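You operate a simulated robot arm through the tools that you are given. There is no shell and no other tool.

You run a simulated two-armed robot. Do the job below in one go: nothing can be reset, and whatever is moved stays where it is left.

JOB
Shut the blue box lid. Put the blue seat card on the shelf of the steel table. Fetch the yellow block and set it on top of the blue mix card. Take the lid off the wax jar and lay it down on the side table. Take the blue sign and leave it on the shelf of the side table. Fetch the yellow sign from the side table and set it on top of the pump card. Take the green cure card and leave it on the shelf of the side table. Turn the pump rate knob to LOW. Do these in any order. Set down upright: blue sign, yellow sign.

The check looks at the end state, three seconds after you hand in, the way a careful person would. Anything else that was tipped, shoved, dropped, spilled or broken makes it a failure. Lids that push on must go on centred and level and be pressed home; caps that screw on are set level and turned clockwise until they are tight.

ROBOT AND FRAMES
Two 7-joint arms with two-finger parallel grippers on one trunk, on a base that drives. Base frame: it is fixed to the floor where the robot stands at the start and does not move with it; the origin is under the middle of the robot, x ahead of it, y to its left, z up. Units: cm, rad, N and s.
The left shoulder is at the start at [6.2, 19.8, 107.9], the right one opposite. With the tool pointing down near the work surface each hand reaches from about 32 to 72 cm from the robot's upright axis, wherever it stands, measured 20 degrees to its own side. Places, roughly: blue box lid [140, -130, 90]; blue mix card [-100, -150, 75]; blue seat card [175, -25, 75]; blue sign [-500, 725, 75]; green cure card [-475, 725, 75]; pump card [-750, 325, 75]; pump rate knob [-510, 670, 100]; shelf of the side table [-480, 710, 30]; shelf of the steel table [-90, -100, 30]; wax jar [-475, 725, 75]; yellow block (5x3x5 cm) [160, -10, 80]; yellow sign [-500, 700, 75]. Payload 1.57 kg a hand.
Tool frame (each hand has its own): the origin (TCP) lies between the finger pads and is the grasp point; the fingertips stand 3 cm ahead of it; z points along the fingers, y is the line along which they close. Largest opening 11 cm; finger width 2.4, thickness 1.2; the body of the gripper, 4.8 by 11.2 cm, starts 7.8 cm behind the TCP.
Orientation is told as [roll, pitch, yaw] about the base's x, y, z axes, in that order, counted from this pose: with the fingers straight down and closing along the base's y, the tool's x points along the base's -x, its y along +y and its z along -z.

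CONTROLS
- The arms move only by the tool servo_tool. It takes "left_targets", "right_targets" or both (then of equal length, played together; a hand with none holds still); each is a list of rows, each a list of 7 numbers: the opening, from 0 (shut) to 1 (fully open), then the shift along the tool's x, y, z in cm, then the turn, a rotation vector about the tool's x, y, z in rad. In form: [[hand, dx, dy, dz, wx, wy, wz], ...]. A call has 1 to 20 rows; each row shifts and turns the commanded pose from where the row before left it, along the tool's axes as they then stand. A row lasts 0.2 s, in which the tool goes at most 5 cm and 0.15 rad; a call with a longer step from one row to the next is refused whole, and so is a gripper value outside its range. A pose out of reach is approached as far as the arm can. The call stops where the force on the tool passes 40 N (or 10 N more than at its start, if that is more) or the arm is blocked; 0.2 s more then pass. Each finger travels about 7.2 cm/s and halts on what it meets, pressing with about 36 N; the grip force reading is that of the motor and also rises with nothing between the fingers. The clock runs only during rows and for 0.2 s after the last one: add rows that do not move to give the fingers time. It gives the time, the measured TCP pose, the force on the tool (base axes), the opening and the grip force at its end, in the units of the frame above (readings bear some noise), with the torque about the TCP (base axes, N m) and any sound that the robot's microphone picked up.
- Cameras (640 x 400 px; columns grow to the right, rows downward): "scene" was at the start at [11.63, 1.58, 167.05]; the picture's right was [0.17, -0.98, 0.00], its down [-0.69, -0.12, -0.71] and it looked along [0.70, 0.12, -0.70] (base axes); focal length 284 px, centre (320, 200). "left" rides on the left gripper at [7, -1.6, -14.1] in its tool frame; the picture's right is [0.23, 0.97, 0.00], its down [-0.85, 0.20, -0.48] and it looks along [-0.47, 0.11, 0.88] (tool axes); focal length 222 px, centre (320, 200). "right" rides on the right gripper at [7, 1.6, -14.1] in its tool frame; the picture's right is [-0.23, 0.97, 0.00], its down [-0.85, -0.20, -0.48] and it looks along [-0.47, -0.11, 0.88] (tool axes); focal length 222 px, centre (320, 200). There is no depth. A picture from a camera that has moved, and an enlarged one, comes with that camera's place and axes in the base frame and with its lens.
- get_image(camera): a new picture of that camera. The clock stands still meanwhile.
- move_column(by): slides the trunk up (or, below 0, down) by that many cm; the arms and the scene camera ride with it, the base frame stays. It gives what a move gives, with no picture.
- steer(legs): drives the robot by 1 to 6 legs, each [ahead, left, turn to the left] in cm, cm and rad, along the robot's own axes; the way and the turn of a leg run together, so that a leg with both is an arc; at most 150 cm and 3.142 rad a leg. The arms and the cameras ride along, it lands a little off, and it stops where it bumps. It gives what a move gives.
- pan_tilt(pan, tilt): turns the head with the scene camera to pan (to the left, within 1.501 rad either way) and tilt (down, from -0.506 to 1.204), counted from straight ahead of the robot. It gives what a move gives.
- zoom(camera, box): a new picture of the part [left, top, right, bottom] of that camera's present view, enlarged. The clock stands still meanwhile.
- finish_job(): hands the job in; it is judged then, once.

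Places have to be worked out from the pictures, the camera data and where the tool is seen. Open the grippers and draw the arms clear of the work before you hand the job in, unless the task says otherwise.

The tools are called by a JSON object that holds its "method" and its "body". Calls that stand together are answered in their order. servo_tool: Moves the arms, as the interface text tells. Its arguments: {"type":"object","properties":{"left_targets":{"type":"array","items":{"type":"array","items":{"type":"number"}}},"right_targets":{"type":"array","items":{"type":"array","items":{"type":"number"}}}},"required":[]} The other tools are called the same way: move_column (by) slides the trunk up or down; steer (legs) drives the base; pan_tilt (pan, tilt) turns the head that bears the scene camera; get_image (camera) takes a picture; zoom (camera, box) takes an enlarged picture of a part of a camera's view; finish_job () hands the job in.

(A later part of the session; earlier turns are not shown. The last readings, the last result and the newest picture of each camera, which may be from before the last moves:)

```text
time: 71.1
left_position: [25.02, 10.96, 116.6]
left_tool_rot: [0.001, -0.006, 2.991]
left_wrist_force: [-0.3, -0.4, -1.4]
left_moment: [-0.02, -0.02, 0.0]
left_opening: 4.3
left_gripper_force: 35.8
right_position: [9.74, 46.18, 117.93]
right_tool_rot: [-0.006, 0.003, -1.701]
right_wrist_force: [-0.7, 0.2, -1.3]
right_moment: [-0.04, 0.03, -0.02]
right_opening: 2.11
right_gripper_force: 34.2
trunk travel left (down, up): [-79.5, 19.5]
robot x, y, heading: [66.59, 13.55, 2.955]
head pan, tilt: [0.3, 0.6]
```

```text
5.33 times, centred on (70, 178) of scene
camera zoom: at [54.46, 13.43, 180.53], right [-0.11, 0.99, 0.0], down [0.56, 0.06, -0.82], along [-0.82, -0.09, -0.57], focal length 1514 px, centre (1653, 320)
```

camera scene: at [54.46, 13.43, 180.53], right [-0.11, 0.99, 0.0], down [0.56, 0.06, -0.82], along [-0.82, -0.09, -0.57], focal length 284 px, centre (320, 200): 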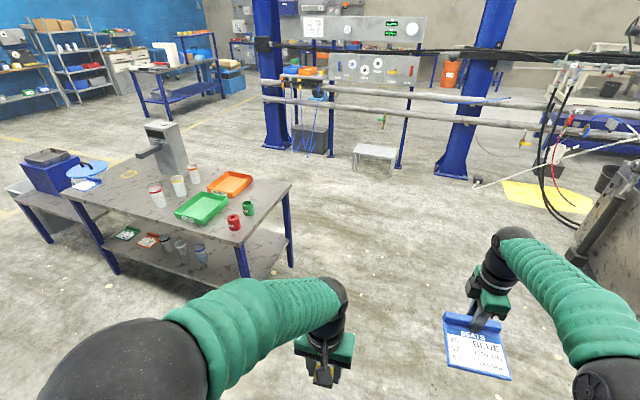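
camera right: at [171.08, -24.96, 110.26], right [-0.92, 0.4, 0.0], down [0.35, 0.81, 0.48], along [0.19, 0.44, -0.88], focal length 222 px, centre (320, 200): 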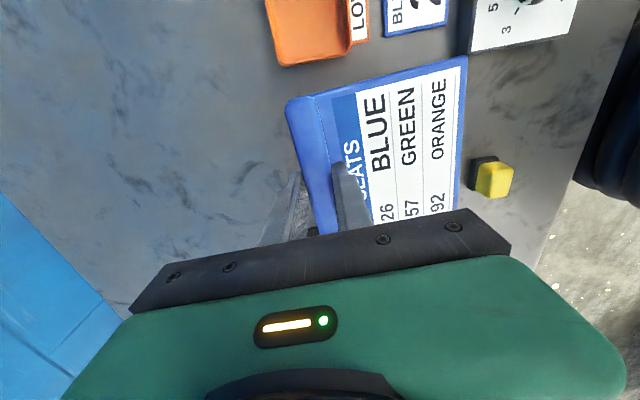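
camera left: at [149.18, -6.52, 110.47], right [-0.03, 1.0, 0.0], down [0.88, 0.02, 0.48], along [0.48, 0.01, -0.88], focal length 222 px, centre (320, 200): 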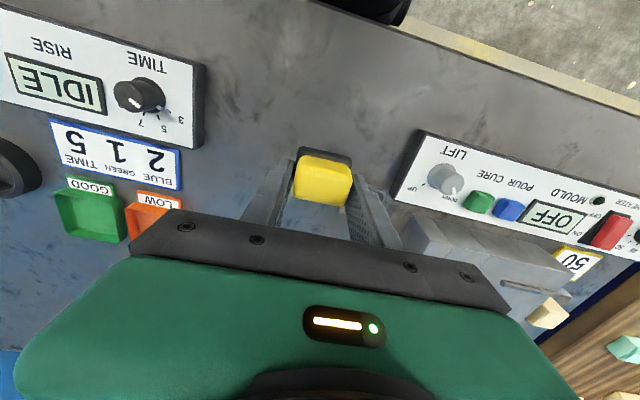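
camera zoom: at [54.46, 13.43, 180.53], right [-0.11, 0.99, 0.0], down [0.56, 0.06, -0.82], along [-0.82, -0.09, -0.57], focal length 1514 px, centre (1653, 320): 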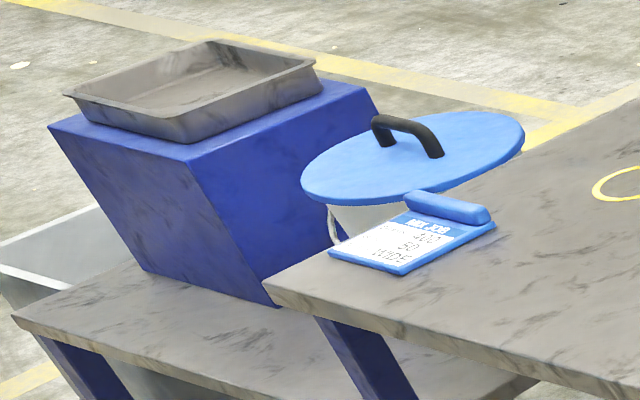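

The steel table's near edge runs from about (-78,-170) to (-46,-40), top near z 80; the mix card is at its left end, about (-90,-163). I drive to stand before it.

{"method": "steer", "body": {"legs": [[0, 130, 0], [0, 57, -0.05], [55, 0, 0]]}}

{"method": "pan_tilt", "body": {"pan": 0.2, "tilt": 0.8}}

{"method": "get_image", "body": {"camera": "scene"}}

```text
time: 83.3
left_position: [-68.77, -156.36, 116.58]
left_tool_rot: [0.0, -0.01, 2.933]
left_wrist_force: [-0.3, 1.7, -1.5]
left_moment: [-0.02, 0.01, -0.01]
left_opening: 4.29
left_gripper_force: 35.9
right_position: [-81.96, -120.26, 118.12]
right_tool_rot: [-0.007, 0.001, -1.76]
right_wrist_force: [0.3, -0.6, -0.7]
right_moment: [0.01, 0.04, -0.02]
right_opening: 2.1
right_gripper_force: 34.3
trunk travel left (down, up): [-79.5, 19.5]
robot x, y, heading: [-26.99, -156.07, 2.897]
head pan, tilt: [0.3, 0.6]
```

```text
time: 84.0
left_position: [-68.74, -156.36, 116.59]
left_tool_rot: [-0.001, -0.008, 2.932]
left_wrist_force: [0.2, -0.3, -0.7]
left_moment: [-0.02, 0.01, -0.02]
left_opening: 4.3
left_gripper_force: 35.8
right_position: [-81.98, -120.23, 117.92]
right_tool_rot: [-0.006, 0.0, -1.758]
right_wrist_force: [-0.5, 0.2, -1.7]
right_moment: [0.01, 0.06, 0.01]
right_opening: 2.13
right_gripper_force: 34.6
trunk travel left (down, up): [-79.5, 19.5]
robot x, y, heading: [-27.52, -155.99, 2.9]
head pan, tilt: [0.201, 0.799]
```

```text
taken
camera scene: at [-38.55, -154.67, 178.86], right [0.05, 1.0, 0.0], down [0.72, -0.03, -0.7], along [-0.7, 0.03, -0.72], focal length 284 px, centre (320, 200)
```

scene: 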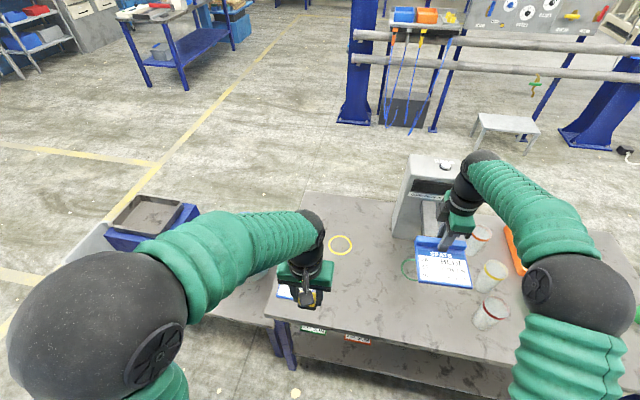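

{"method": "get_image", "body": {"camera": "left"}}

{"method": "zoom", "body": {"camera": "scene", "box": [230, 220, 420, 360]}}

```text
taken
camera left: at [-61.43, -156.34, 130.67], right [0.02, -1.0, 0.0], down [-0.87, -0.02, 0.49], along [-0.49, -0.01, -0.87], focal length 222 px, centre (320, 200)
```

left: 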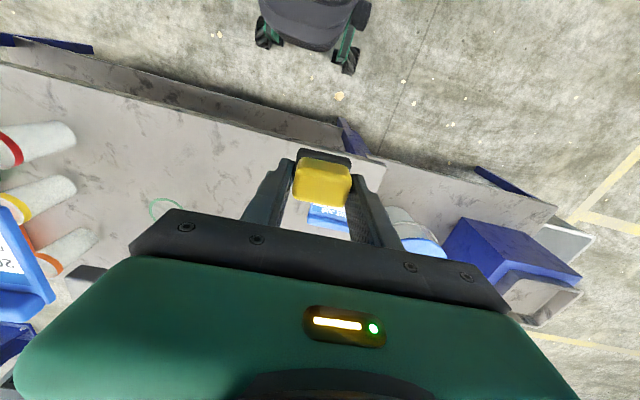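

```text
2.86 times, centred on (325, 290) of scene
camera zoom: at [-38.55, -154.67, 178.86], right [0.05, 1.0, 0.0], down [0.72, -0.03, -0.7], along [-0.7, 0.03, -0.72], focal length 811 px, centre (306, -57)
```

zoom: 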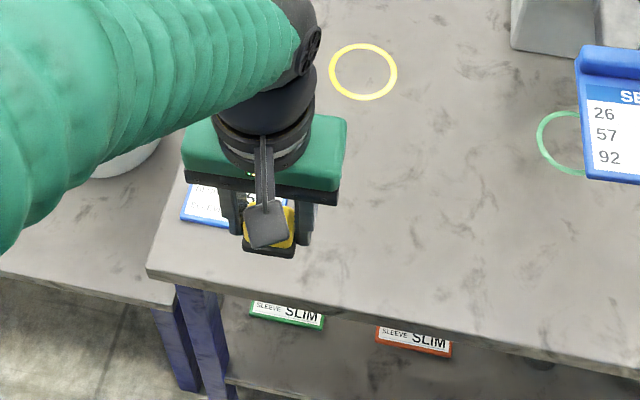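

The left hand hides the card, so I shift it left to see the mix card clearly.

{"method": "servo_tool", "body": {"left_targets": [[0.2, 0, 5, 0, 0, 0, 0], [0.2, 0, 5, 0, 0, 0, 0], [0.2, 0, 5, 0, 0, 0, 0], [0.2, 0, 5, 0, 0, 0, 0], [0.2, 0, 0, 0, 0, 0, 0]]}}

{"method": "zoom", "body": {"camera": "scene", "box": [230, 240, 390, 350]}}

{"method": "get_image", "body": {"camera": "left"}}

```text
time: 85.2
left_position: [-72.88, -176.02, 116.77]
left_tool_rot: [-0.002, -0.007, 2.933]
left_wrist_force: [-0.7, 0.0, -0.5]
left_moment: [0.01, -0.03, 0.0]
left_opening: 4.28
left_gripper_force: 35.4
right_position: [-81.94, -120.42, 118.11]
right_tool_rot: [-0.007, 0.0, -1.759]
right_wrist_force: [0.5, -0.6, -0.6]
right_moment: [0.0, 0.0, 0.02]
right_opening: 2.11
right_gripper_force: 34.9
trunk travel left (down, up): [-79.5, 19.5]
robot x, y, heading: [-27.79, -156.04, 2.897]
head pan, tilt: [0.201, 0.799]
```

```text
3.64 times, centred on (310, 295) of scene
camera zoom: at [-38.59, -154.94, 178.86], right [0.05, 1.0, 0.0], down [0.72, -0.03, -0.7], along [-0.69, 0.03, -0.72], focal length 1032 px, centre (356, -146)
```

zoom: 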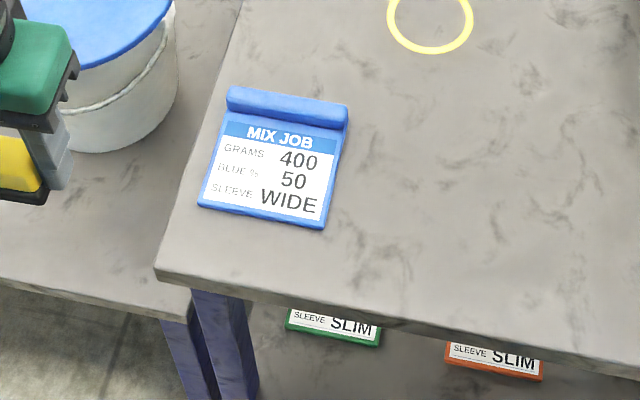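

```text
taken
camera left: at [-65.62, -176.07, 130.88], right [0.02, -1.0, 0.0], down [-0.87, -0.02, 0.49], along [-0.49, -0.01, -0.87], focal length 222 px, centre (320, 200)
```

left: 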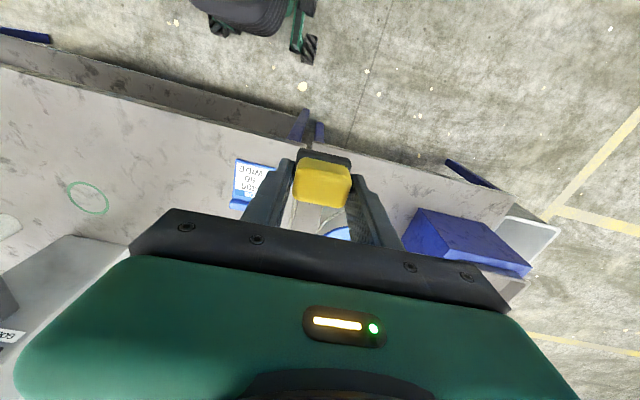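

Both cameras agree on table top z≈80 and the card's flat centre at (-88.9,-161.4). I bring the block over it and come down partway.

{"method": "servo_tool", "body": {"left_targets": [[0.2, -3.74, -2.19, 0, 0, 0, 0], [0.2, -3.74, -2.19, 0, 0, 0, 0], [0.2, -3.74, -2.19, 0, 0, 0, 0], [0.2, -3.74, -2.19, 0, 0, 0, 0], [0.2, -3.74, -2.2, 0, 0, 0, 0], [0.2, 0, 0, 5, 0, 0, 0], [0.2, 0, 0, 5, 0, 0, 0], [0.2, 0, 0, 5, 0, 0, 0], [0.2, 0, 0, 5, 0, 0, 0], [0.2, 0, 0, 5, 0, 0, 0], [0.2, 0, 0, 0, 0, 0, 0]]}}

{"method": "zoom", "body": {"camera": "left", "box": [220, 90, 420, 215]}}

{"method": "zoom", "body": {"camera": "scene", "box": [230, 210, 390, 320]}}

```text
time: 87.6
left_position: [-89.29, -161.08, 91.39]
left_tool_rot: [-0.001, -0.008, 2.933]
left_wrist_force: [-0.1, 0.3, -1.4]
left_moment: [-0.02, 0.0, 0.01]
left_opening: 4.3
left_gripper_force: 36.1
right_position: [-81.98, -120.3, 118.08]
right_tool_rot: [-0.006, 0.001, -1.76]
right_wrist_force: [-0.1, 0.3, -1.5]
right_moment: [0.01, 0.04, -0.01]
right_opening: 2.11
right_gripper_force: 34.6
trunk travel left (down, up): [-79.5, 19.5]
robot x, y, heading: [-27.35, -156.39, 2.892]
head pan, tilt: [0.201, 0.799]
```

```text
3.20 times, centred on (320, 152) of left
camera zoom: at [-82.13, -161.08, 105.53], right [0.02, -1.0, 0.0], down [-0.87, -0.02, 0.49], along [-0.49, -0.01, -0.87], focal length 711 px, centre (320, 352)
```

zoom: 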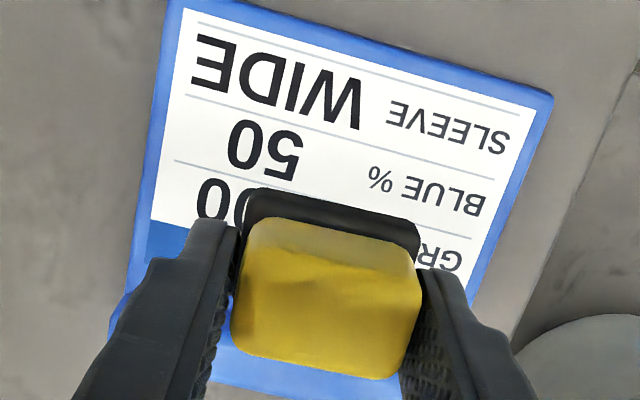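

```text
3.64 times, centred on (310, 265) of scene
camera zoom: at [-38.78, -154.79, 178.84], right [0.05, 1.0, 0.0], down [0.72, -0.03, -0.69], along [-0.69, 0.03, -0.72], focal length 1032 px, centre (356, -36)
```

zoom: 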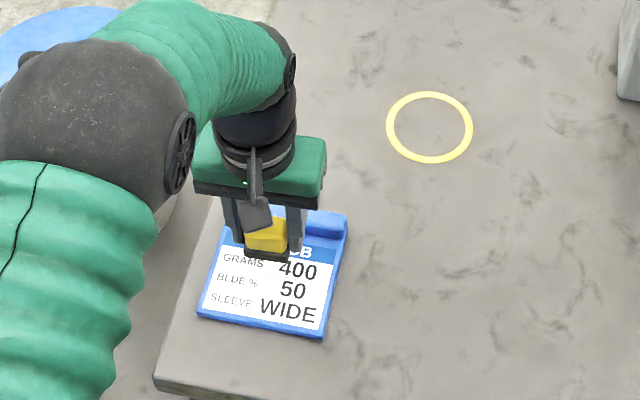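

The block hangs over the card centre, perhaps a centimetre near. I shift 0.8 cm forward and lower, stepping finely near contact.

{"method": "servo_tool", "body": {"left_targets": [[0.2, -0.8, 0, 2, 0, 0, 0], [0.2, 0, 0, 2, 0, 0, 0], [0.2, 0, 0, 1.8, 0, 0, 0], [0.2, 0, 0, 0, 0, 0, 0]]}}

{"method": "zoom", "body": {"camera": "scene", "box": [270, 250, 340, 310]}}

{"method": "zoom", "body": {"camera": "left", "box": [220, 90, 420, 215]}}

```text
time: 88.6
left_position: [-90.04, -161.09, 85.8]
left_tool_rot: [-0.001, -0.006, 2.933]
left_wrist_force: [-0.4, 0.7, -0.3]
left_moment: [-0.03, 0.01, 0.04]
left_opening: 4.31
left_gripper_force: 36.3
right_position: [-81.96, -120.29, 118.03]
right_tool_rot: [-0.006, 0.002, -1.761]
right_wrist_force: [-0.4, 0.2, -1.0]
right_moment: [-0.02, 0.07, 0.0]
right_opening: 2.08
right_gripper_force: 34.5
trunk travel left (down, up): [-79.5, 19.5]
robot x, y, heading: [-27.28, -156.25, 2.897]
head pan, tilt: [0.201, 0.799]
```

```text
6.67 times, centred on (305, 280) of scene
camera zoom: at [-38.78, -154.77, 178.84], right [0.05, 1.0, 0.0], down [0.72, -0.03, -0.69], along [-0.69, 0.03, -0.72], focal length 1893 px, centre (420, -333)
```

zoom: 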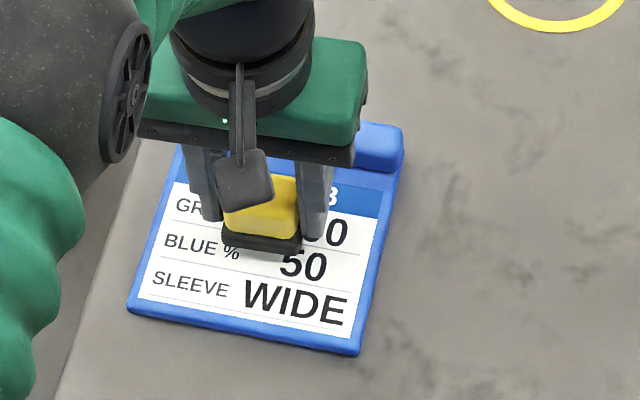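

```text
3.20 times, centred on (320, 152) of left
camera zoom: at [-82.74, -161.1, 99.84], right [0.02, -1.0, 0.0], down [-0.87, -0.02, 0.49], along [-0.49, -0.01, -0.87], focal length 711 px, centre (320, 352)
```

zoom: 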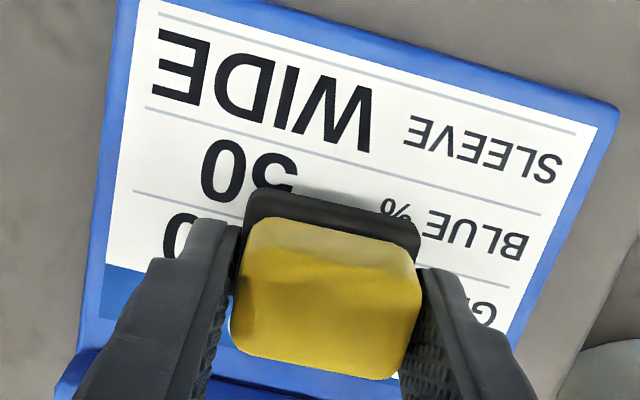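

{"method": "servo_tool", "body": {"left_targets": [[0.2, 0, 0, 0.4, 0, 0, 0], [0.2, 0, 0, 0.4, 0, 0, 0], [0.2, 0, 0, 0.3, 0, 0, 0], [0.2, 0, 0, 0, 0, 0, 0]]}}

{"method": "zoom", "body": {"camera": "scene", "box": [270, 250, 340, 310]}}

```text
time: 89.6
left_position: [-89.96, -161.29, 84.76]
left_tool_rot: [0.0, -0.008, 2.932]
left_wrist_force: [-0.7, -0.3, -0.3]
left_moment: [0.0, 0.0, 0.01]
left_opening: 4.3
left_gripper_force: 35.4
right_position: [-81.94, -120.35, 118.11]
right_tool_rot: [-0.006, 0.0, -1.758]
right_wrist_force: [-0.5, 0.5, -1.7]
right_moment: [0.01, 0.03, 0.0]
right_opening: 2.09
right_gripper_force: 34.6
trunk travel left (down, up): [-79.5, 19.5]
robot x, y, heading: [-27.44, -156.15, 2.894]
head pan, tilt: [0.201, 0.799]
```

```text
6.67 times, centred on (305, 280) of scene
camera zoom: at [-38.76, -154.78, 178.84], right [0.05, 1.0, 0.0], down [0.72, -0.03, -0.69], along [-0.69, 0.03, -0.72], focal length 1893 px, centre (420, -333)
```

zoom: 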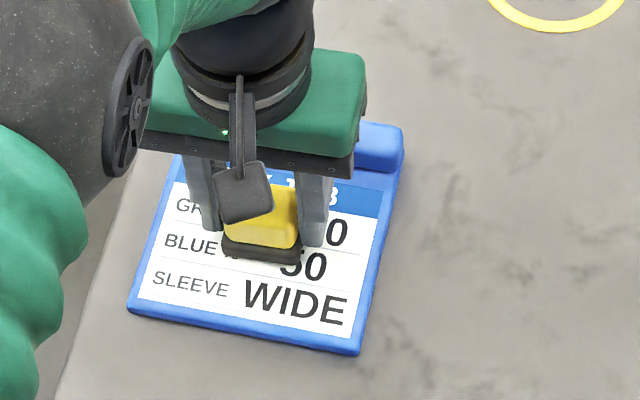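

No contact yet; I continue in small steps.

{"method": "servo_tool", "body": {"left_targets": [[0.2, 0, 0, 0.25, 0, 0, 0], [0.2, 0, 0, 0.25, 0, 0, 0], [0.2, 0, 0, 0, 0, 0, 0]]}}

```text
time: 90.4
left_position: [-90.01, -161.16, 84.57]
left_tool_rot: [-0.001, -0.015, 2.933]
left_wrist_force: [0.4, -0.2, 24.8]
left_moment: [-0.05, -0.37, 0.0]
left_opening: 4.3
left_gripper_force: 35.9
right_position: [-81.75, -120.2, 118.12]
right_tool_rot: [-0.009, -0.001, -1.76]
right_wrist_force: [0.3, 0.6, -1.6]
right_moment: [0.01, 0.05, 0.0]
right_opening: 2.11
right_gripper_force: 34.1
trunk travel left (down, up): [-79.5, 19.5]
robot x, y, heading: [-27.45, -156.19, 2.891]
head pan, tilt: [0.201, 0.799]
```

Contact at 25 N; I ease back 0.25 cm, open, and rise.

{"method": "servo_tool", "body": {"left_targets": [[0.2, 0, 0, -0.25, 0, 0, 0], [0.45, 0, 0, 0, 0, 0, 0], [0.6, 0, 0, 0, 0, 0, 0], [1, 0, 0, 0, 0, 0, 0], [1, 0, 0, 0, 0, 0, 0], [1, 0, 0, 0, 0, 0, 0], [1, 0, 0, -3, 0, 0, 0], [1, 0, 0, -5, 0, 0, 0], [1, 0, 0, -5, 0, 0, 0], [1, 0, 0, -5, 0, 0, 0], [1, 0, 0, -5, 0, 0, 0], [1, 0, 0, -5, 0, 0, 0], [1, 0, 0, 0, 0, 0, 0]]}}

{"method": "get_image", "body": {"camera": "left"}}

{"method": "zoom", "body": {"camera": "scene", "box": [260, 230, 360, 310]}}

```text
time: 93.2
left_position: [-89.59, -161.07, 112.33]
left_tool_rot: [0.001, -0.007, 2.932]
left_wrist_force: [0.3, 0.1, 0.3]
left_moment: [-0.02, 0.01, 0.01]
left_opening: 11.0
left_gripper_force: 0.1
right_position: [-82.07, -120.31, 118.01]
right_tool_rot: [-0.006, 0.001, -1.761]
right_wrist_force: [0.0, 0.3, 0.1]
right_moment: [0.05, 0.04, -0.02]
right_opening: 2.12
right_gripper_force: 34.4
trunk travel left (down, up): [-79.5, 19.5]
robot x, y, heading: [-27.19, -156.25, 2.892]
head pan, tilt: [0.201, 0.799]
```

```text
taken
camera left: at [-82.25, -161.09, 126.51], right [0.02, -1.0, 0.0], down [-0.87, -0.02, 0.48], along [-0.48, -0.01, -0.88], focal length 222 px, centre (320, 200)
```

left: 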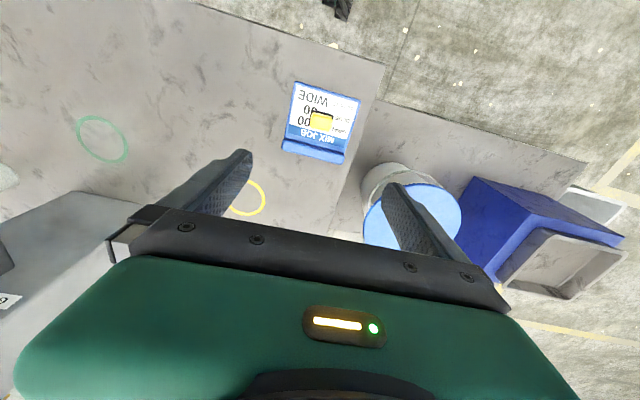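

```text
5.00 times, centred on (310, 270) of scene
camera zoom: at [-38.76, -154.78, 178.84], right [0.05, 1.0, 0.0], down [0.72, -0.03, -0.69], along [-0.69, 0.03, -0.72], focal length 1420 px, centre (370, -150)
```

zoom: 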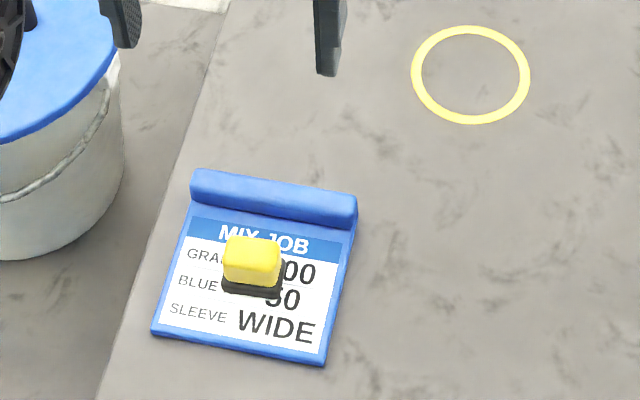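

The block sits flat on the mix card. Now for the shelf: I back off, strafe right to the table's free right end, and meanwhile plan to turn the card so that its ridge faces the robot.

{"method": "steer", "body": {"legs": [[-35, 0, 0.01], [0, -69, 0]]}}

{"method": "servo_tool", "body": {"right_targets": [[0.05, 0, 0, 0, 0, 0, 0.149], [0.05, 0, 0, 0, 0, 0, 0.149], [0.05, 0, 0, 0, 0, 0, 0.149], [0.05, 0, 0, 0, 0, 0, 0.149], [0.05, 0, 0, 0, 0, 0, 0.149], [0.05, 0, 0, 0, 0, 0, 0.149], [0.05, 0, 0, 0, 0, 0, 0.149], [0.05, 0, 0, 0, 0, 0, 0.149], [0.05, 0, 0, 0, 0, 0, 0.149], [0.05, 0, 0, 0, 0, 0, 0.149], [0.05, 0, 0, 0, 0, 0, 0.149], [0.05, 0, 0, 0, 0, 0, 0.149], [0.05, 0, 0, 0, 0, 0, 0.149], [0.05, 0, 0, 0, 0, 0, 0.149], [0.05, 0, 0, 0, 0, 0, 0.149], [0.05, 0, 0, 0, 0, 0, 0.149], [0.05, 0, 0, 0, 0, 0, 0.149], [0.05, 0, 0, 0, 0, 0, 0.149], [0.05, 0, 0, 0, 0, 0, 0.149]]}}

{"method": "get_image", "body": {"camera": "scene"}}

```text
time: 98.8
left_position: [-38.91, -104.96, 112.32]
left_tool_rot: [-0.005, -0.007, 2.937]
left_wrist_force: [0.6, -0.2, -0.1]
left_moment: [0.0, 0.0, 0.01]
left_opening: 11.02
left_gripper_force: 0.0
right_position: [-31.58, -64.14, 118.11]
right_tool_rot: [-0.006, 0.007, -1.751]
right_wrist_force: [-0.5, 0.2, -1.7]
right_moment: [0.01, 0.03, 0.0]
right_opening: 2.1
right_gripper_force: 34.7
trunk travel left (down, up): [-79.5, 19.5]
robot x, y, heading: [23.72, -99.07, 2.905]
head pan, tilt: [0.201, 0.799]
```

```text
time: 102.8
left_position: [-38.64, -104.4, 112.6]
left_tool_rot: [-0.001, -0.009, 2.937]
left_wrist_force: [-0.2, 0.0, 0.4]
left_moment: [-0.02, 0.01, -0.03]
left_opening: 11.01
left_gripper_force: 0.1
right_position: [-31.43, -63.61, 118.13]
right_tool_rot: [0.008, -0.006, 1.695]
right_wrist_force: [-0.3, 0.4, -0.8]
right_moment: [-0.01, -0.06, -0.02]
right_opening: 2.11
right_gripper_force: 34.6
trunk travel left (down, up): [-79.5, 19.5]
robot x, y, heading: [23.18, -99.21, 2.898]
head pan, tilt: [0.201, 0.799]
```

```text
taken
camera scene: at [11.92, -97.82, 178.85], right [0.04, 1.0, 0.0], down [0.72, -0.03, -0.69], along [-0.69, 0.03, -0.72], focal length 284 px, centre (320, 200)
```

scene: 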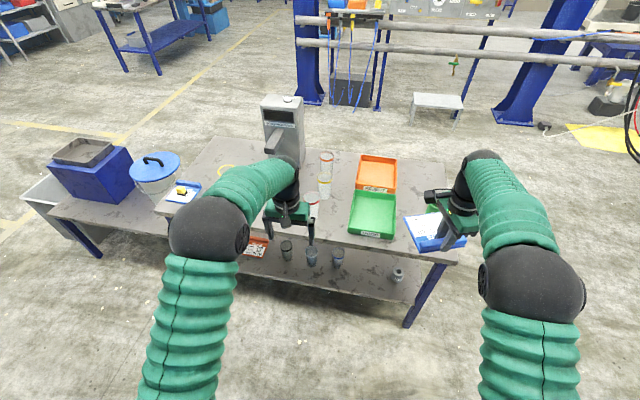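

{"method": "servo_tool", "body": {"right_targets": [[0.05, 0, 0, 0, 0, 0, 0.12], [0.05, 0, 0, 0, 0, 0, 0.12], [0.05, 0, 0, 0, 0, 0, 0.12], [0.05, 0, 0, 0, 0, 0, 0]]}}

{"method": "pan_tilt", "body": {"pan": 0.0, "tilt": 0.8}}

{"method": "zoom", "body": {"camera": "scene", "box": [240, 180, 500, 340]}}

```text
time: 103.8
left_position: [-38.55, -104.44, 112.59]
left_tool_rot: [0.0, -0.009, 2.938]
left_wrist_force: [-0.1, -0.2, -0.2]
left_moment: [0.0, 0.0, 0.0]
left_opening: 11.01
left_gripper_force: 0.0
right_position: [-31.48, -63.77, 118.17]
right_tool_rot: [0.009, -0.002, 1.337]
right_wrist_force: [0.1, 0.5, -0.3]
right_moment: [-0.04, -0.06, 0.0]
right_opening: 2.09
right_gripper_force: 34.4
trunk travel left (down, up): [-79.5, 19.5]
robot x, y, heading: [23.05, -99.0, 2.904]
head pan, tilt: [0.201, 0.799]
```

```text
time: 104.6
left_position: [-38.57, -104.41, 112.61]
left_tool_rot: [0.0, -0.011, 2.936]
left_wrist_force: [0.1, -0.4, -0.1]
left_moment: [0.02, -0.04, 0.01]
left_opening: 10.99
left_gripper_force: 0.1
right_position: [-31.28, -63.54, 118.12]
right_tool_rot: [0.01, -0.002, 1.34]
right_wrist_force: [0.2, -0.4, -1.6]
right_moment: [0.02, -0.04, 0.02]
right_opening: 2.12
right_gripper_force: 34.8
trunk travel left (down, up): [-79.5, 19.5]
robot x, y, heading: [23.14, -98.73, 2.899]
head pan, tilt: [0.0, 0.799]
```

```text
2.46 times, centred on (370, 260) of scene
camera zoom: at [12.15, -96.21, 178.85], right [0.24, 0.97, 0.0], down [0.7, -0.17, -0.69], along [-0.68, 0.16, -0.72], focal length 699 px, centre (197, 52)
```

zoom: 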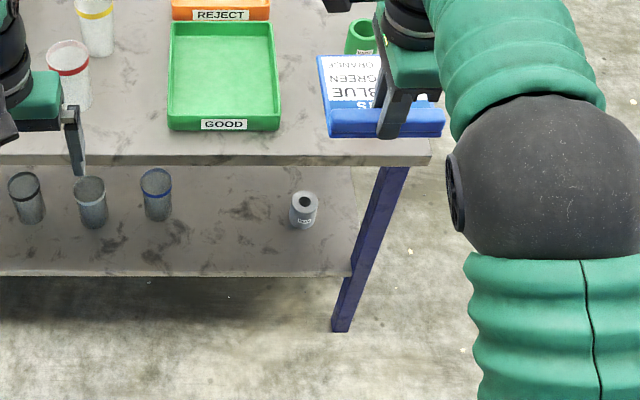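

The free shelf spot lies between the third jar and the small grey cylinder, about 27 cm wide. I draw both hands in, then drive so the table edge is ~53 cm ahead.

{"method": "servo_tool", "body": {"left_targets": [[1, 4.5, 0.8, -2, 0, 0, 0], [1, 4.5, 0.8, -2, 0, 0, 0], [1, 4.5, 0.8, -2, 0, 0, 0], [1, 4.5, 0.8, -2, 0, 0, 0], [1, 4.5, 0.8, -2, 0, 0, 0], [1, 0, 0, -3, 0, 0, 0], [1, 0, 0, 0, 0, 0, 0]], "right_targets": [[0.05, 0.9, -4.2, 0, 0, 0, 0], [0.05, 0.9, -4.2, 0, 0, 0, 0], [0.05, 0.9, -4.2, 0, 0, 0, 0], [0.05, 0.9, -4.2, 0, 0, 0, 0], [0.05, 0.8, -4.2, 0, 0, 0, 0], [0.05, 0.8, -4.2, 0, 0, 0, 0], [0.05, 0, 0, 0, 0, 0, 0]]}}

{"method": "steer", "body": {"legs": [[28, 8.5, 0]]}}

{"method": "get_image", "body": {"camera": "scene"}}

{"method": "get_image", "body": {"camera": "right"}}

```text
time: 106.2
left_position: [-17.68, -113.23, 125.15]
left_tool_rot: [0.0, -0.006, 2.94]
left_wrist_force: [0.4, 0.3, 0.3]
left_moment: [0.04, -0.01, 0.01]
left_opening: 10.99
left_gripper_force: 0.1
right_position: [-7.94, -74.45, 117.92]
right_tool_rot: [0.007, -0.002, 1.339]
right_wrist_force: [-0.5, 0.5, -1.0]
right_moment: [-0.05, -0.08, 0.02]
right_opening: 2.12
right_gripper_force: 34.3
trunk travel left (down, up): [-79.5, 19.5]
robot x, y, heading: [23.29, -98.78, 2.897]
head pan, tilt: [0.0, 0.799]
```

```text
time: 108.2
left_position: [-46.48, -114.04, 125.43]
left_tool_rot: [0.002, -0.01, 2.931]
left_wrist_force: [0.4, 0.6, 0.1]
left_moment: [-0.01, -0.01, -0.01]
left_opening: 11.0
left_gripper_force: 0.1
right_position: [-36.61, -75.47, 117.98]
right_tool_rot: [0.011, 0.0, 1.333]
right_wrist_force: [0.4, -0.4, -1.3]
right_moment: [-0.07, -0.04, -0.01]
right_opening: 2.1
right_gripper_force: 34.3
trunk travel left (down, up): [-79.5, 19.5]
robot x, y, heading: [-6.05, -100.5, 2.897]
head pan, tilt: [0.0, 0.799]
```

```text
taken
camera scene: at [-16.28, -97.24, 178.9], right [0.24, 0.97, 0.0], down [0.69, -0.18, -0.7], along [-0.68, 0.17, -0.72], focal length 284 px, centre (320, 200)
```

scene: 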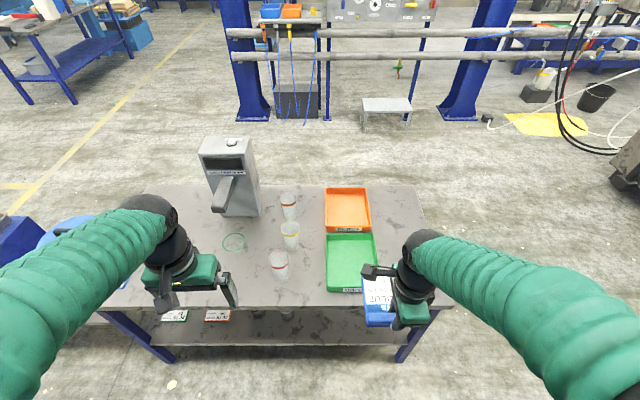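

```text
taken
camera right: at [-39.68, -81.76, 132.18], right [-0.89, 0.45, 0.01], down [0.4, 0.78, 0.48], along [0.21, 0.43, -0.88], focal length 222 px, centre (320, 200)
```

right: 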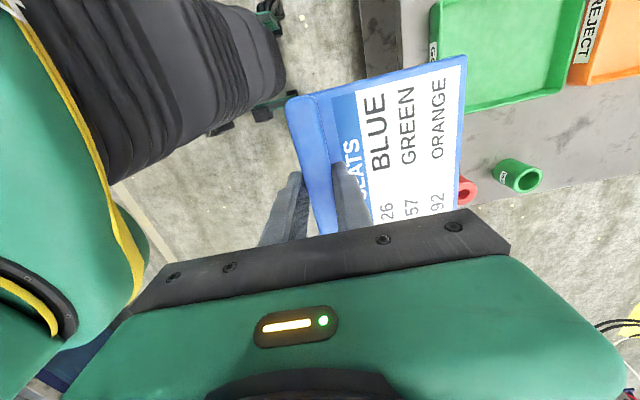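

The card's far end is still about 7 cm clear of the table edge. I lower the trunk 70 cm.

{"method": "move_column", "body": {"by": -70}}

{"method": "get_image", "body": {"camera": "scene"}}

{"method": "get_image", "body": {"camera": "right"}}

{"method": "get_image", "body": {"camera": "left"}}

```text
refused: -70 is not a number from -40 to 40
```

```text
taken
camera scene: at [-16.28, -97.24, 178.9], right [0.24, 0.97, 0.0], down [0.69, -0.18, -0.7], along [-0.68, 0.17, -0.72], focal length 284 px, centre (320, 200)
```

scene: 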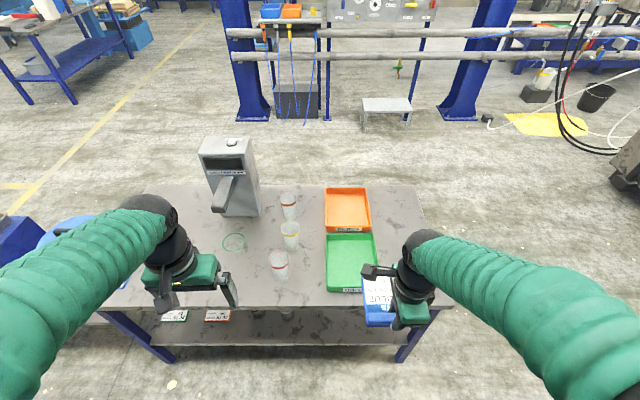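

```text
taken
camera right: at [-39.68, -81.76, 132.18], right [-0.89, 0.45, 0.01], down [0.4, 0.78, 0.48], along [0.21, 0.43, -0.88], focal length 222 px, centre (320, 200)
```

right: 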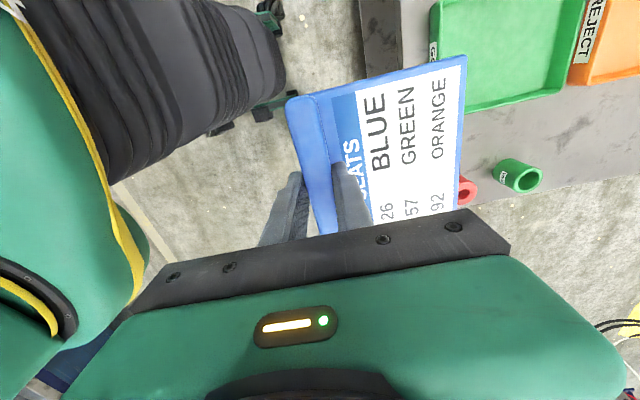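

```text
taken
camera left: at [-39.17, -114.05, 139.41], right [0.02, -1.0, 0.0], down [-0.87, -0.02, 0.49], along [-0.49, -0.01, -0.87], focal length 222 px, centre (320, 200)
```

left: 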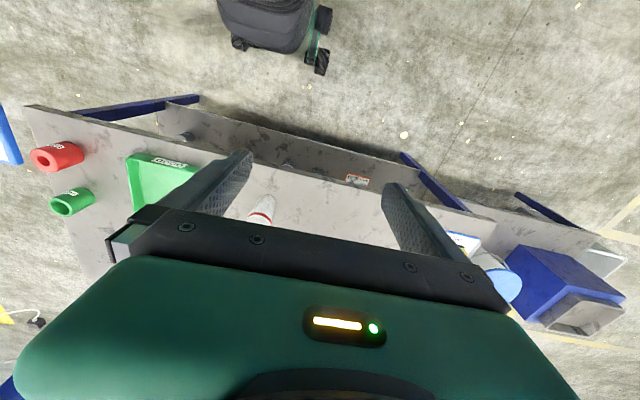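

The column allows 40 cm a call, so I lower in two steps.

{"method": "move_column", "body": {"by": -35}}

{"method": "get_image", "body": {"camera": "scene"}}

{"method": "get_image", "body": {"camera": "right"}}

```text
time: 111.6
left_position: [-46.86, -114.38, 90.25]
left_tool_rot: [0.001, -0.009, 2.932]
left_wrist_force: [0.0, 0.2, -0.5]
left_moment: [-0.01, -0.01, 0.0]
left_opening: 10.99
left_gripper_force: 0.1
right_position: [-36.8, -75.64, 83.1]
right_tool_rot: [0.007, -0.001, 1.33]
right_wrist_force: [0.4, 0.1, -0.3]
right_moment: [-0.03, -0.06, -0.03]
right_opening: 2.1
right_gripper_force: 34.2
trunk travel left (down, up): [-44.5, 54.5]
robot x, y, heading: [-5.89, -100.05, 2.895]
head pan, tilt: [0.0, 0.799]
```

```text
taken
camera scene: at [-16.76, -97.56, 143.87], right [0.24, 0.97, 0.0], down [0.7, -0.17, -0.7], along [-0.68, 0.17, -0.72], focal length 284 px, centre (320, 200)
```

scene: 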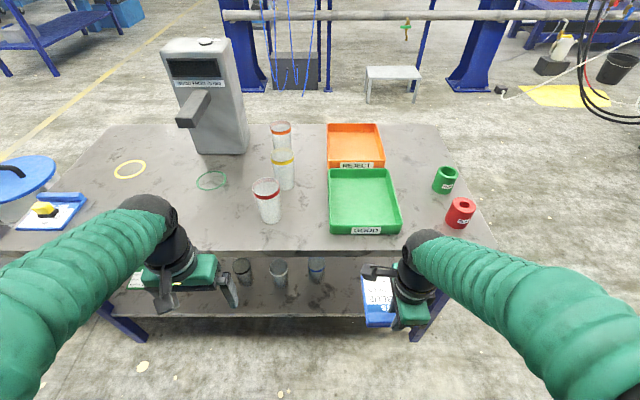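

```text
taken
camera right: at [-39.99, -82.0, 97.13], right [-0.89, 0.45, 0.01], down [0.4, 0.78, 0.48], along [0.21, 0.43, -0.88], focal length 222 px, centre (320, 200)
```

right: 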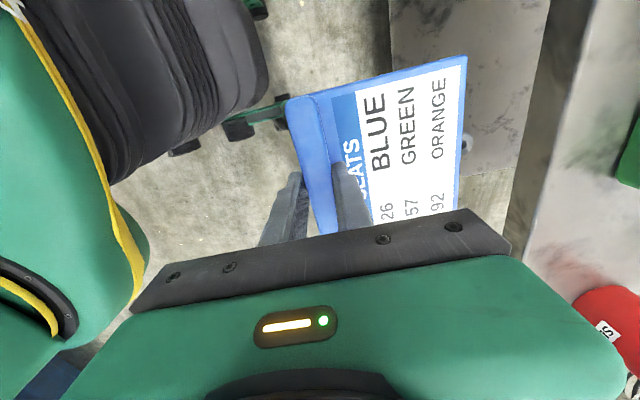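

Clear so far; I lower another 35 cm.

{"method": "move_column", "body": {"by": -35}}

{"method": "get_image", "body": {"camera": "scene"}}

{"method": "get_image", "body": {"camera": "right"}}

```text
time: 115.0
left_position: [-46.77, -114.25, 55.21]
left_tool_rot: [-0.001, -0.01, 2.933]
left_wrist_force: [0.3, -0.4, 0.3]
left_moment: [-0.03, -0.02, 0.0]
left_opening: 10.98
left_gripper_force: 0.0
right_position: [-36.82, -75.58, 47.92]
right_tool_rot: [0.009, 0.0, 1.332]
right_wrist_force: [0.2, -0.3, -0.8]
right_moment: [-0.03, -0.03, 0.0]
right_opening: 2.13
right_gripper_force: 34.8
trunk travel left (down, up): [-9.5, 89.5]
robot x, y, heading: [-5.83, -100.63, 2.894]
head pan, tilt: [0.0, 0.799]
```

```text
taken
camera scene: at [-16.72, -97.57, 108.87], right [0.24, 0.97, 0.0], down [0.7, -0.17, -0.7], along [-0.68, 0.17, -0.72], focal length 284 px, centre (320, 200)
```

scene: 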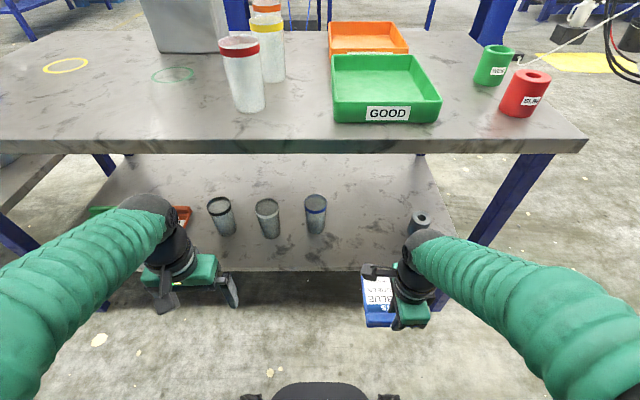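

```text
taken
camera right: at [-39.95, -82.01, 62.13], right [-0.89, 0.45, 0.01], down [0.4, 0.78, 0.48], along [0.21, 0.43, -0.88], focal length 222 px, centre (320, 200)
```

right: 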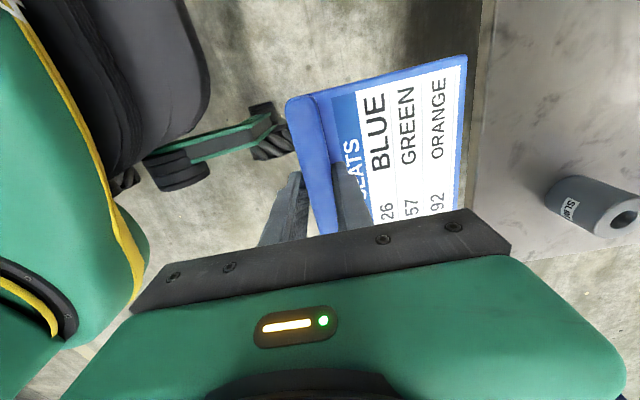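

The spot right ahead of the right hand is free on the shelf. I lower the hand to z≈39 and push forward under the table top.

{"method": "servo_tool", "body": {"right_targets": [[0.05, 0, 0, 4.5, 0, 0, 0], [0.05, 0, 0, 4.5, 0, 0, 0], [0.05, 0, 4, 0, 0, 0, 0], [0.05, 0, 4, 0, 0, 0, 0], [0.05, 0, 4, 0, 0, 0, 0], [0.05, 0, 0, 0, 0, 0, 0]]}}

{"method": "get_image", "body": {"camera": "scene"}}

{"method": "get_image", "body": {"camera": "right"}}

```text
time: 116.4
left_position: [-46.62, -114.32, 55.22]
left_tool_rot: [-0.001, -0.011, 2.933]
left_wrist_force: [0.3, -0.5, 0.6]
left_moment: [-0.01, -0.01, 0.02]
left_opening: 11.0
left_gripper_force: 0.0
right_position: [-48.43, -72.56, 39.3]
right_tool_rot: [0.009, -0.001, 1.33]
right_wrist_force: [0.3, -0.5, -0.7]
right_moment: [0.02, -0.01, -0.01]
right_opening: 2.11
right_gripper_force: 34.6
trunk travel left (down, up): [-9.5, 89.5]
robot x, y, heading: [-6.42, -100.71, 2.896]
head pan, tilt: [0.0, 0.799]
```

```text
taken
camera scene: at [-16.79, -97.56, 108.86], right [0.24, 0.97, 0.0], down [0.7, -0.17, -0.7], along [-0.67, 0.17, -0.72], focal length 284 px, centre (320, 200)
```

scene: 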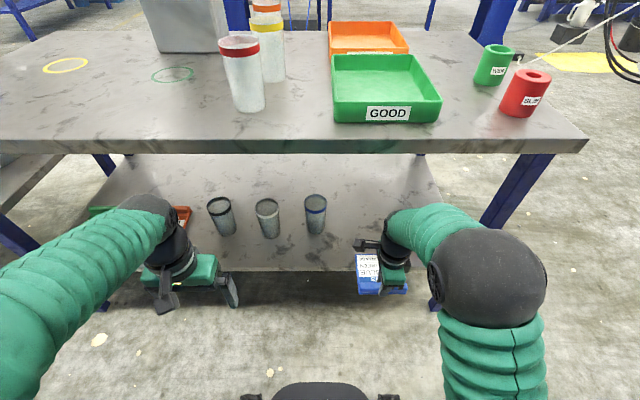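

```text
taken
camera right: at [-51.47, -78.85, 53.35], right [-0.89, 0.45, 0.01], down [0.4, 0.78, 0.48], along [0.21, 0.43, -0.88], focal length 222 px, centre (320, 200)
```

right: 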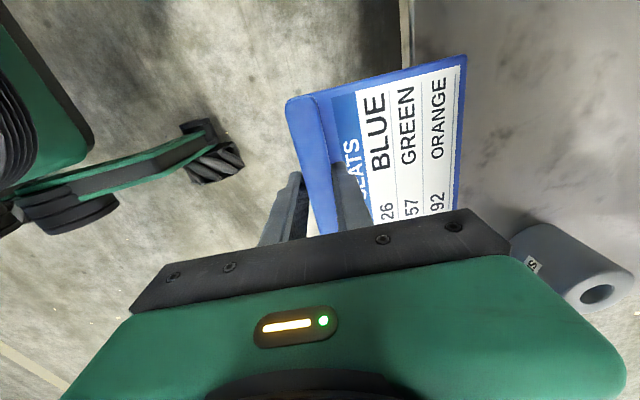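

{"method": "servo_tool", "body": {"right_targets": [[0.05, 0, 4, 0, 0, 0, 0], [0.05, 0, 4, 0, 0, 0, 0], [0.05, 0, 4, 0, 0, 0, 0], [0.05, 0, 0, 0, 0, 0, 0]]}}

{"method": "get_image", "body": {"camera": "scene"}}

{"method": "get_image", "body": {"camera": "right"}}

```text
time: 117.4
left_position: [-46.81, -114.36, 55.29]
left_tool_rot: [-0.001, -0.01, 2.931]
left_wrist_force: [-0.3, 0.4, -0.5]
left_moment: [0.0, -0.01, 0.02]
left_opening: 10.99
left_gripper_force: 0.0
right_position: [-60.27, -70.0, 39.35]
right_tool_rot: [0.009, -0.003, 1.332]
right_wrist_force: [1.1, 0.3, -1.4]
right_moment: [0.01, -0.03, 0.0]
right_opening: 2.1
right_gripper_force: 33.9
trunk travel left (down, up): [-9.5, 89.5]
robot x, y, heading: [-6.1, -100.52, 2.894]
head pan, tilt: [0.0, 0.799]
```

```text
taken
camera scene: at [-16.83, -97.55, 108.86], right [0.24, 0.97, 0.0], down [0.7, -0.17, -0.7], along [-0.67, 0.17, -0.72], focal length 284 px, centre (320, 200)
```

scene: 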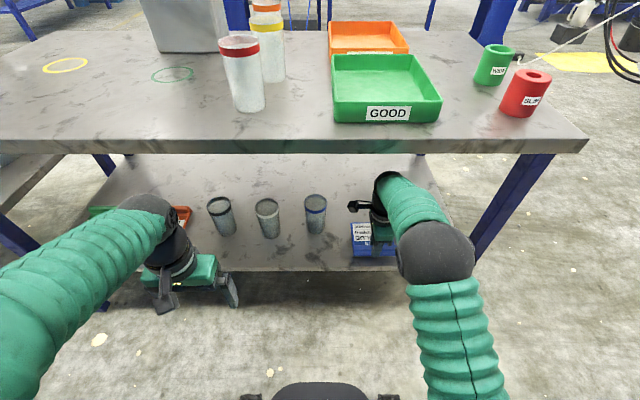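

```text
taken
camera right: at [-63.35, -76.31, 53.45], right [-0.89, 0.45, 0.01], down [0.4, 0.78, 0.48], along [0.21, 0.43, -0.88], focal length 222 px, centre (320, 200)
```

right: 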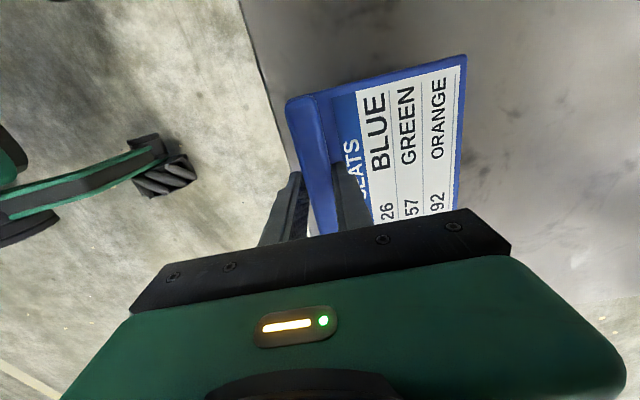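

The shelf edge is about 3.4 cm behind the ridge, so the whole card is over the shelf. I lower it with care.

{"method": "servo_tool", "body": {"right_targets": [[0.05, 0, 1, 1, 0, 0, 0], [0.05, 0, 0, 1.5, 0, 0, 0], [0.05, 0, 0, 0.6, 0, 0, 0], [0.05, 0, 0, 0, 0, 0, 0]]}}

{"method": "get_image", "body": {"camera": "right"}}

{"method": "zoom", "body": {"camera": "scene", "box": [300, 150, 480, 290]}}

```text
time: 118.4
left_position: [-46.71, -114.42, 55.38]
left_tool_rot: [-0.003, -0.014, 2.933]
left_wrist_force: [-0.7, -0.6, -0.7]
left_moment: [-0.04, 0.0, 0.0]
left_opening: 11.01
left_gripper_force: 0.0
right_position: [-60.99, -69.68, 36.6]
right_tool_rot: [0.019, -0.004, 1.331]
right_wrist_force: [3.4, -1.5, 31.7]
right_moment: [-0.18, -0.45, 0.06]
right_opening: 2.12
right_gripper_force: 34.1
trunk travel left (down, up): [-9.5, 89.5]
robot x, y, heading: [-6.34, -100.15, 2.894]
head pan, tilt: [0.0, 0.799]
```

```text
taken
camera right: at [-64.18, -76.17, 50.7], right [-0.89, 0.45, 0.02], down [0.4, 0.78, 0.48], along [0.2, 0.43, -0.88], focal length 222 px, centre (320, 200)
```

right: 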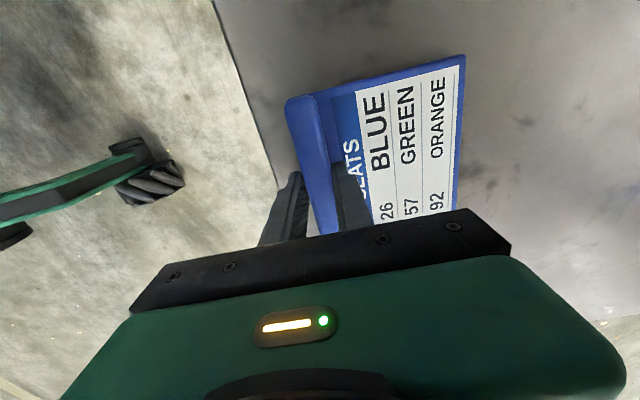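

```text
2.86 times, centred on (390, 220) of scene
camera zoom: at [-16.38, -97.82, 108.97], right [0.24, 0.97, 0.0], down [0.69, -0.17, -0.7], along [-0.68, 0.17, -0.72], focal length 811 px, centre (120, 143)
```

zoom: 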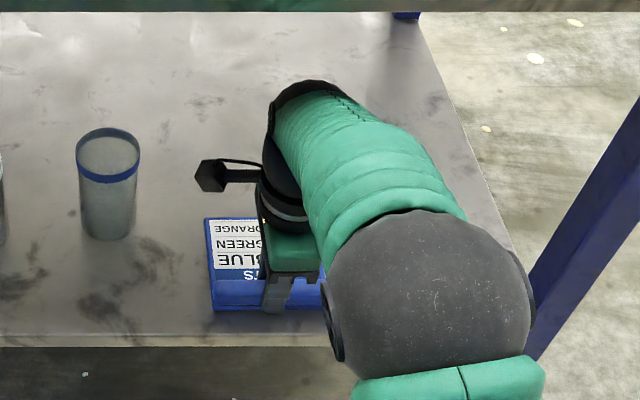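

Contact at 32 N with the card on the shelf. I ease off, open a little, then rise out of the ridge and open further.

{"method": "servo_tool", "body": {"right_targets": [[0.05, 0, 0, -0.3, 0, 0, 0], [0.3, 0, 0, 0, 0, 0, 0], [0.3, 0, 0, 0, 0, 0, 0], [0.35, 0, 0, -0.5, 0, 0, 0], [0.5, 0, 0, -0.5, 0, 0, 0], [0.5, 0, 0, -1.5, 0, 0, 0], [0.5, 0, 0, -2, 0, 0, 0], [0.5, 0, 0, 0, 0, 0, 0]]}}

{"method": "get_image", "body": {"camera": "right"}}

{"method": "get_image", "body": {"camera": "scene"}}

```text
time: 120.2
left_position: [-46.82, -114.31, 55.32]
left_tool_rot: [0.001, -0.01, 2.933]
left_wrist_force: [-0.7, 0.4, 0.4]
left_moment: [0.01, 0.0, 0.02]
left_opening: 11.0
left_gripper_force: 0.1
right_position: [-60.86, -69.68, 40.93]
right_tool_rot: [0.008, -0.002, 1.331]
right_wrist_force: [0.6, -0.7, 0.2]
right_moment: [-0.03, -0.01, -0.02]
right_opening: 5.47
right_gripper_force: 0.1
trunk travel left (down, up): [-9.5, 89.5]
robot x, y, heading: [-5.96, -100.74, 2.893]
head pan, tilt: [0.0, 0.799]
```

```text
taken
camera right: at [-64.05, -76.07, 55.08], right [-0.89, 0.45, 0.01], down [0.4, 0.78, 0.48], along [0.21, 0.43, -0.88], focal length 222 px, centre (320, 200)
```

right: 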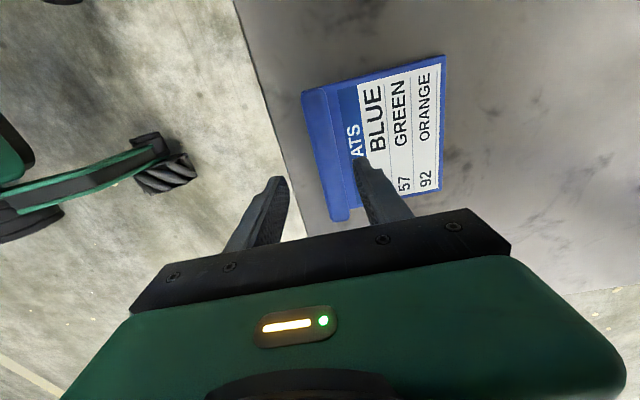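

```text
taken
camera scene: at [-16.81, -97.57, 108.86], right [0.24, 0.97, 0.0], down [0.7, -0.17, -0.7], along [-0.67, 0.17, -0.72], focal length 284 px, centre (320, 200)
```

scene: 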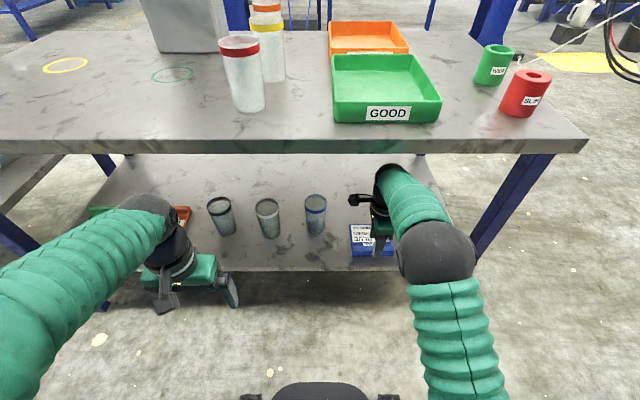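

The card lies flat on the shelf. I retract the hand straight back and raise the trunk.

{"method": "servo_tool", "body": {"right_targets": [[0.5, 0, 0, -1, 0, 0, 0], [0.5, 0, -4, 0, 0, 0, 0], [0.5, 0, -4, 0, 0, 0, 0], [0.5, 0, -4, 0, 0, 0, 0], [0.5, 0, -4, 0, 0, 0, 0], [0.5, 0, -4, 0, 0, 0, 0], [0.5, 0, -4, 0, 0, 0, 0], [0.5, 0, 0, 0, 0, 0, 0]]}}

{"method": "get_image", "body": {"camera": "scene"}}

{"method": "move_column", "body": {"by": 40}}

{"method": "move_column", "body": {"by": 30}}

```text
time: 122.0
left_position: [-46.73, -114.3, 55.25]
left_tool_rot: [0.001, -0.01, 2.931]
left_wrist_force: [0.5, 0.4, 0.7]
left_moment: [-0.01, -0.02, -0.01]
left_opening: 11.02
left_gripper_force: 0.1
right_position: [-37.88, -75.58, 41.83]
right_tool_rot: [0.01, -0.004, 1.332]
right_wrist_force: [0.3, -0.7, 0.7]
right_moment: [0.01, -0.01, 0.02]
right_opening: 5.48
right_gripper_force: 0.1
trunk travel left (down, up): [-9.5, 89.5]
robot x, y, heading: [-6.0, -99.91, 2.899]
head pan, tilt: [0.0, 0.799]
```

```text
taken
camera scene: at [-16.72, -97.58, 108.87], right [0.24, 0.97, 0.0], down [0.7, -0.17, -0.7], along [-0.68, 0.17, -0.72], focal length 284 px, centre (320, 200)
```

scene: 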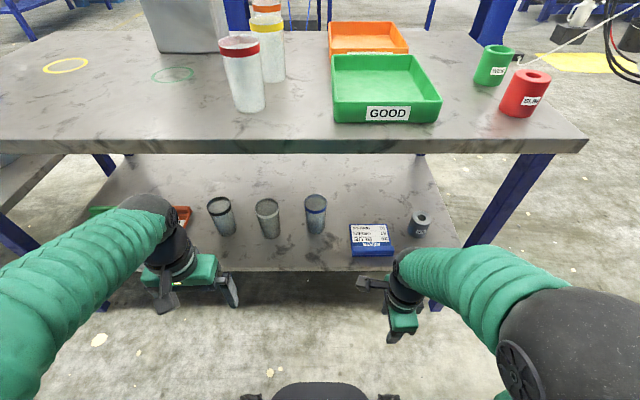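

```text
time: 125.8
left_position: [-46.71, -114.24, 95.05]
left_tool_rot: [-0.001, -0.011, 2.931]
left_wrist_force: [-0.8, 0.6, 0.3]
left_moment: [-0.03, 0.01, 0.02]
left_opening: 11.02
left_gripper_force: 0.0
right_position: [-37.88, -75.59, 81.71]
right_tool_rot: [0.01, -0.001, 1.332]
right_wrist_force: [-0.7, -0.2, 0.8]
right_moment: [-0.05, 0.05, 0.01]
right_opening: 5.5
right_gripper_force: 0.1
trunk travel left (down, up): [-49.5, 49.5]
robot x, y, heading: [-6.24, -100.72, 2.896]
head pan, tilt: [0.0, 0.799]
```

```text
time: 128.8
left_position: [-46.87, -114.28, 125.16]
left_tool_rot: [0.0, -0.011, 2.932]
left_wrist_force: [0.6, 0.3, -0.3]
left_moment: [-0.01, -0.02, -0.03]
left_opening: 11.02
left_gripper_force: 0.1
right_position: [-37.87, -75.57, 111.75]
right_tool_rot: [0.008, -0.001, 1.332]
right_wrist_force: [-0.1, 0.0, -0.4]
right_moment: [0.01, 0.03, -0.01]
right_opening: 5.52
right_gripper_force: 0.0
trunk travel left (down, up): [-79.5, 19.5]
robot x, y, heading: [-6.33, -100.5, 2.898]
head pan, tilt: [0.0, 0.799]
```

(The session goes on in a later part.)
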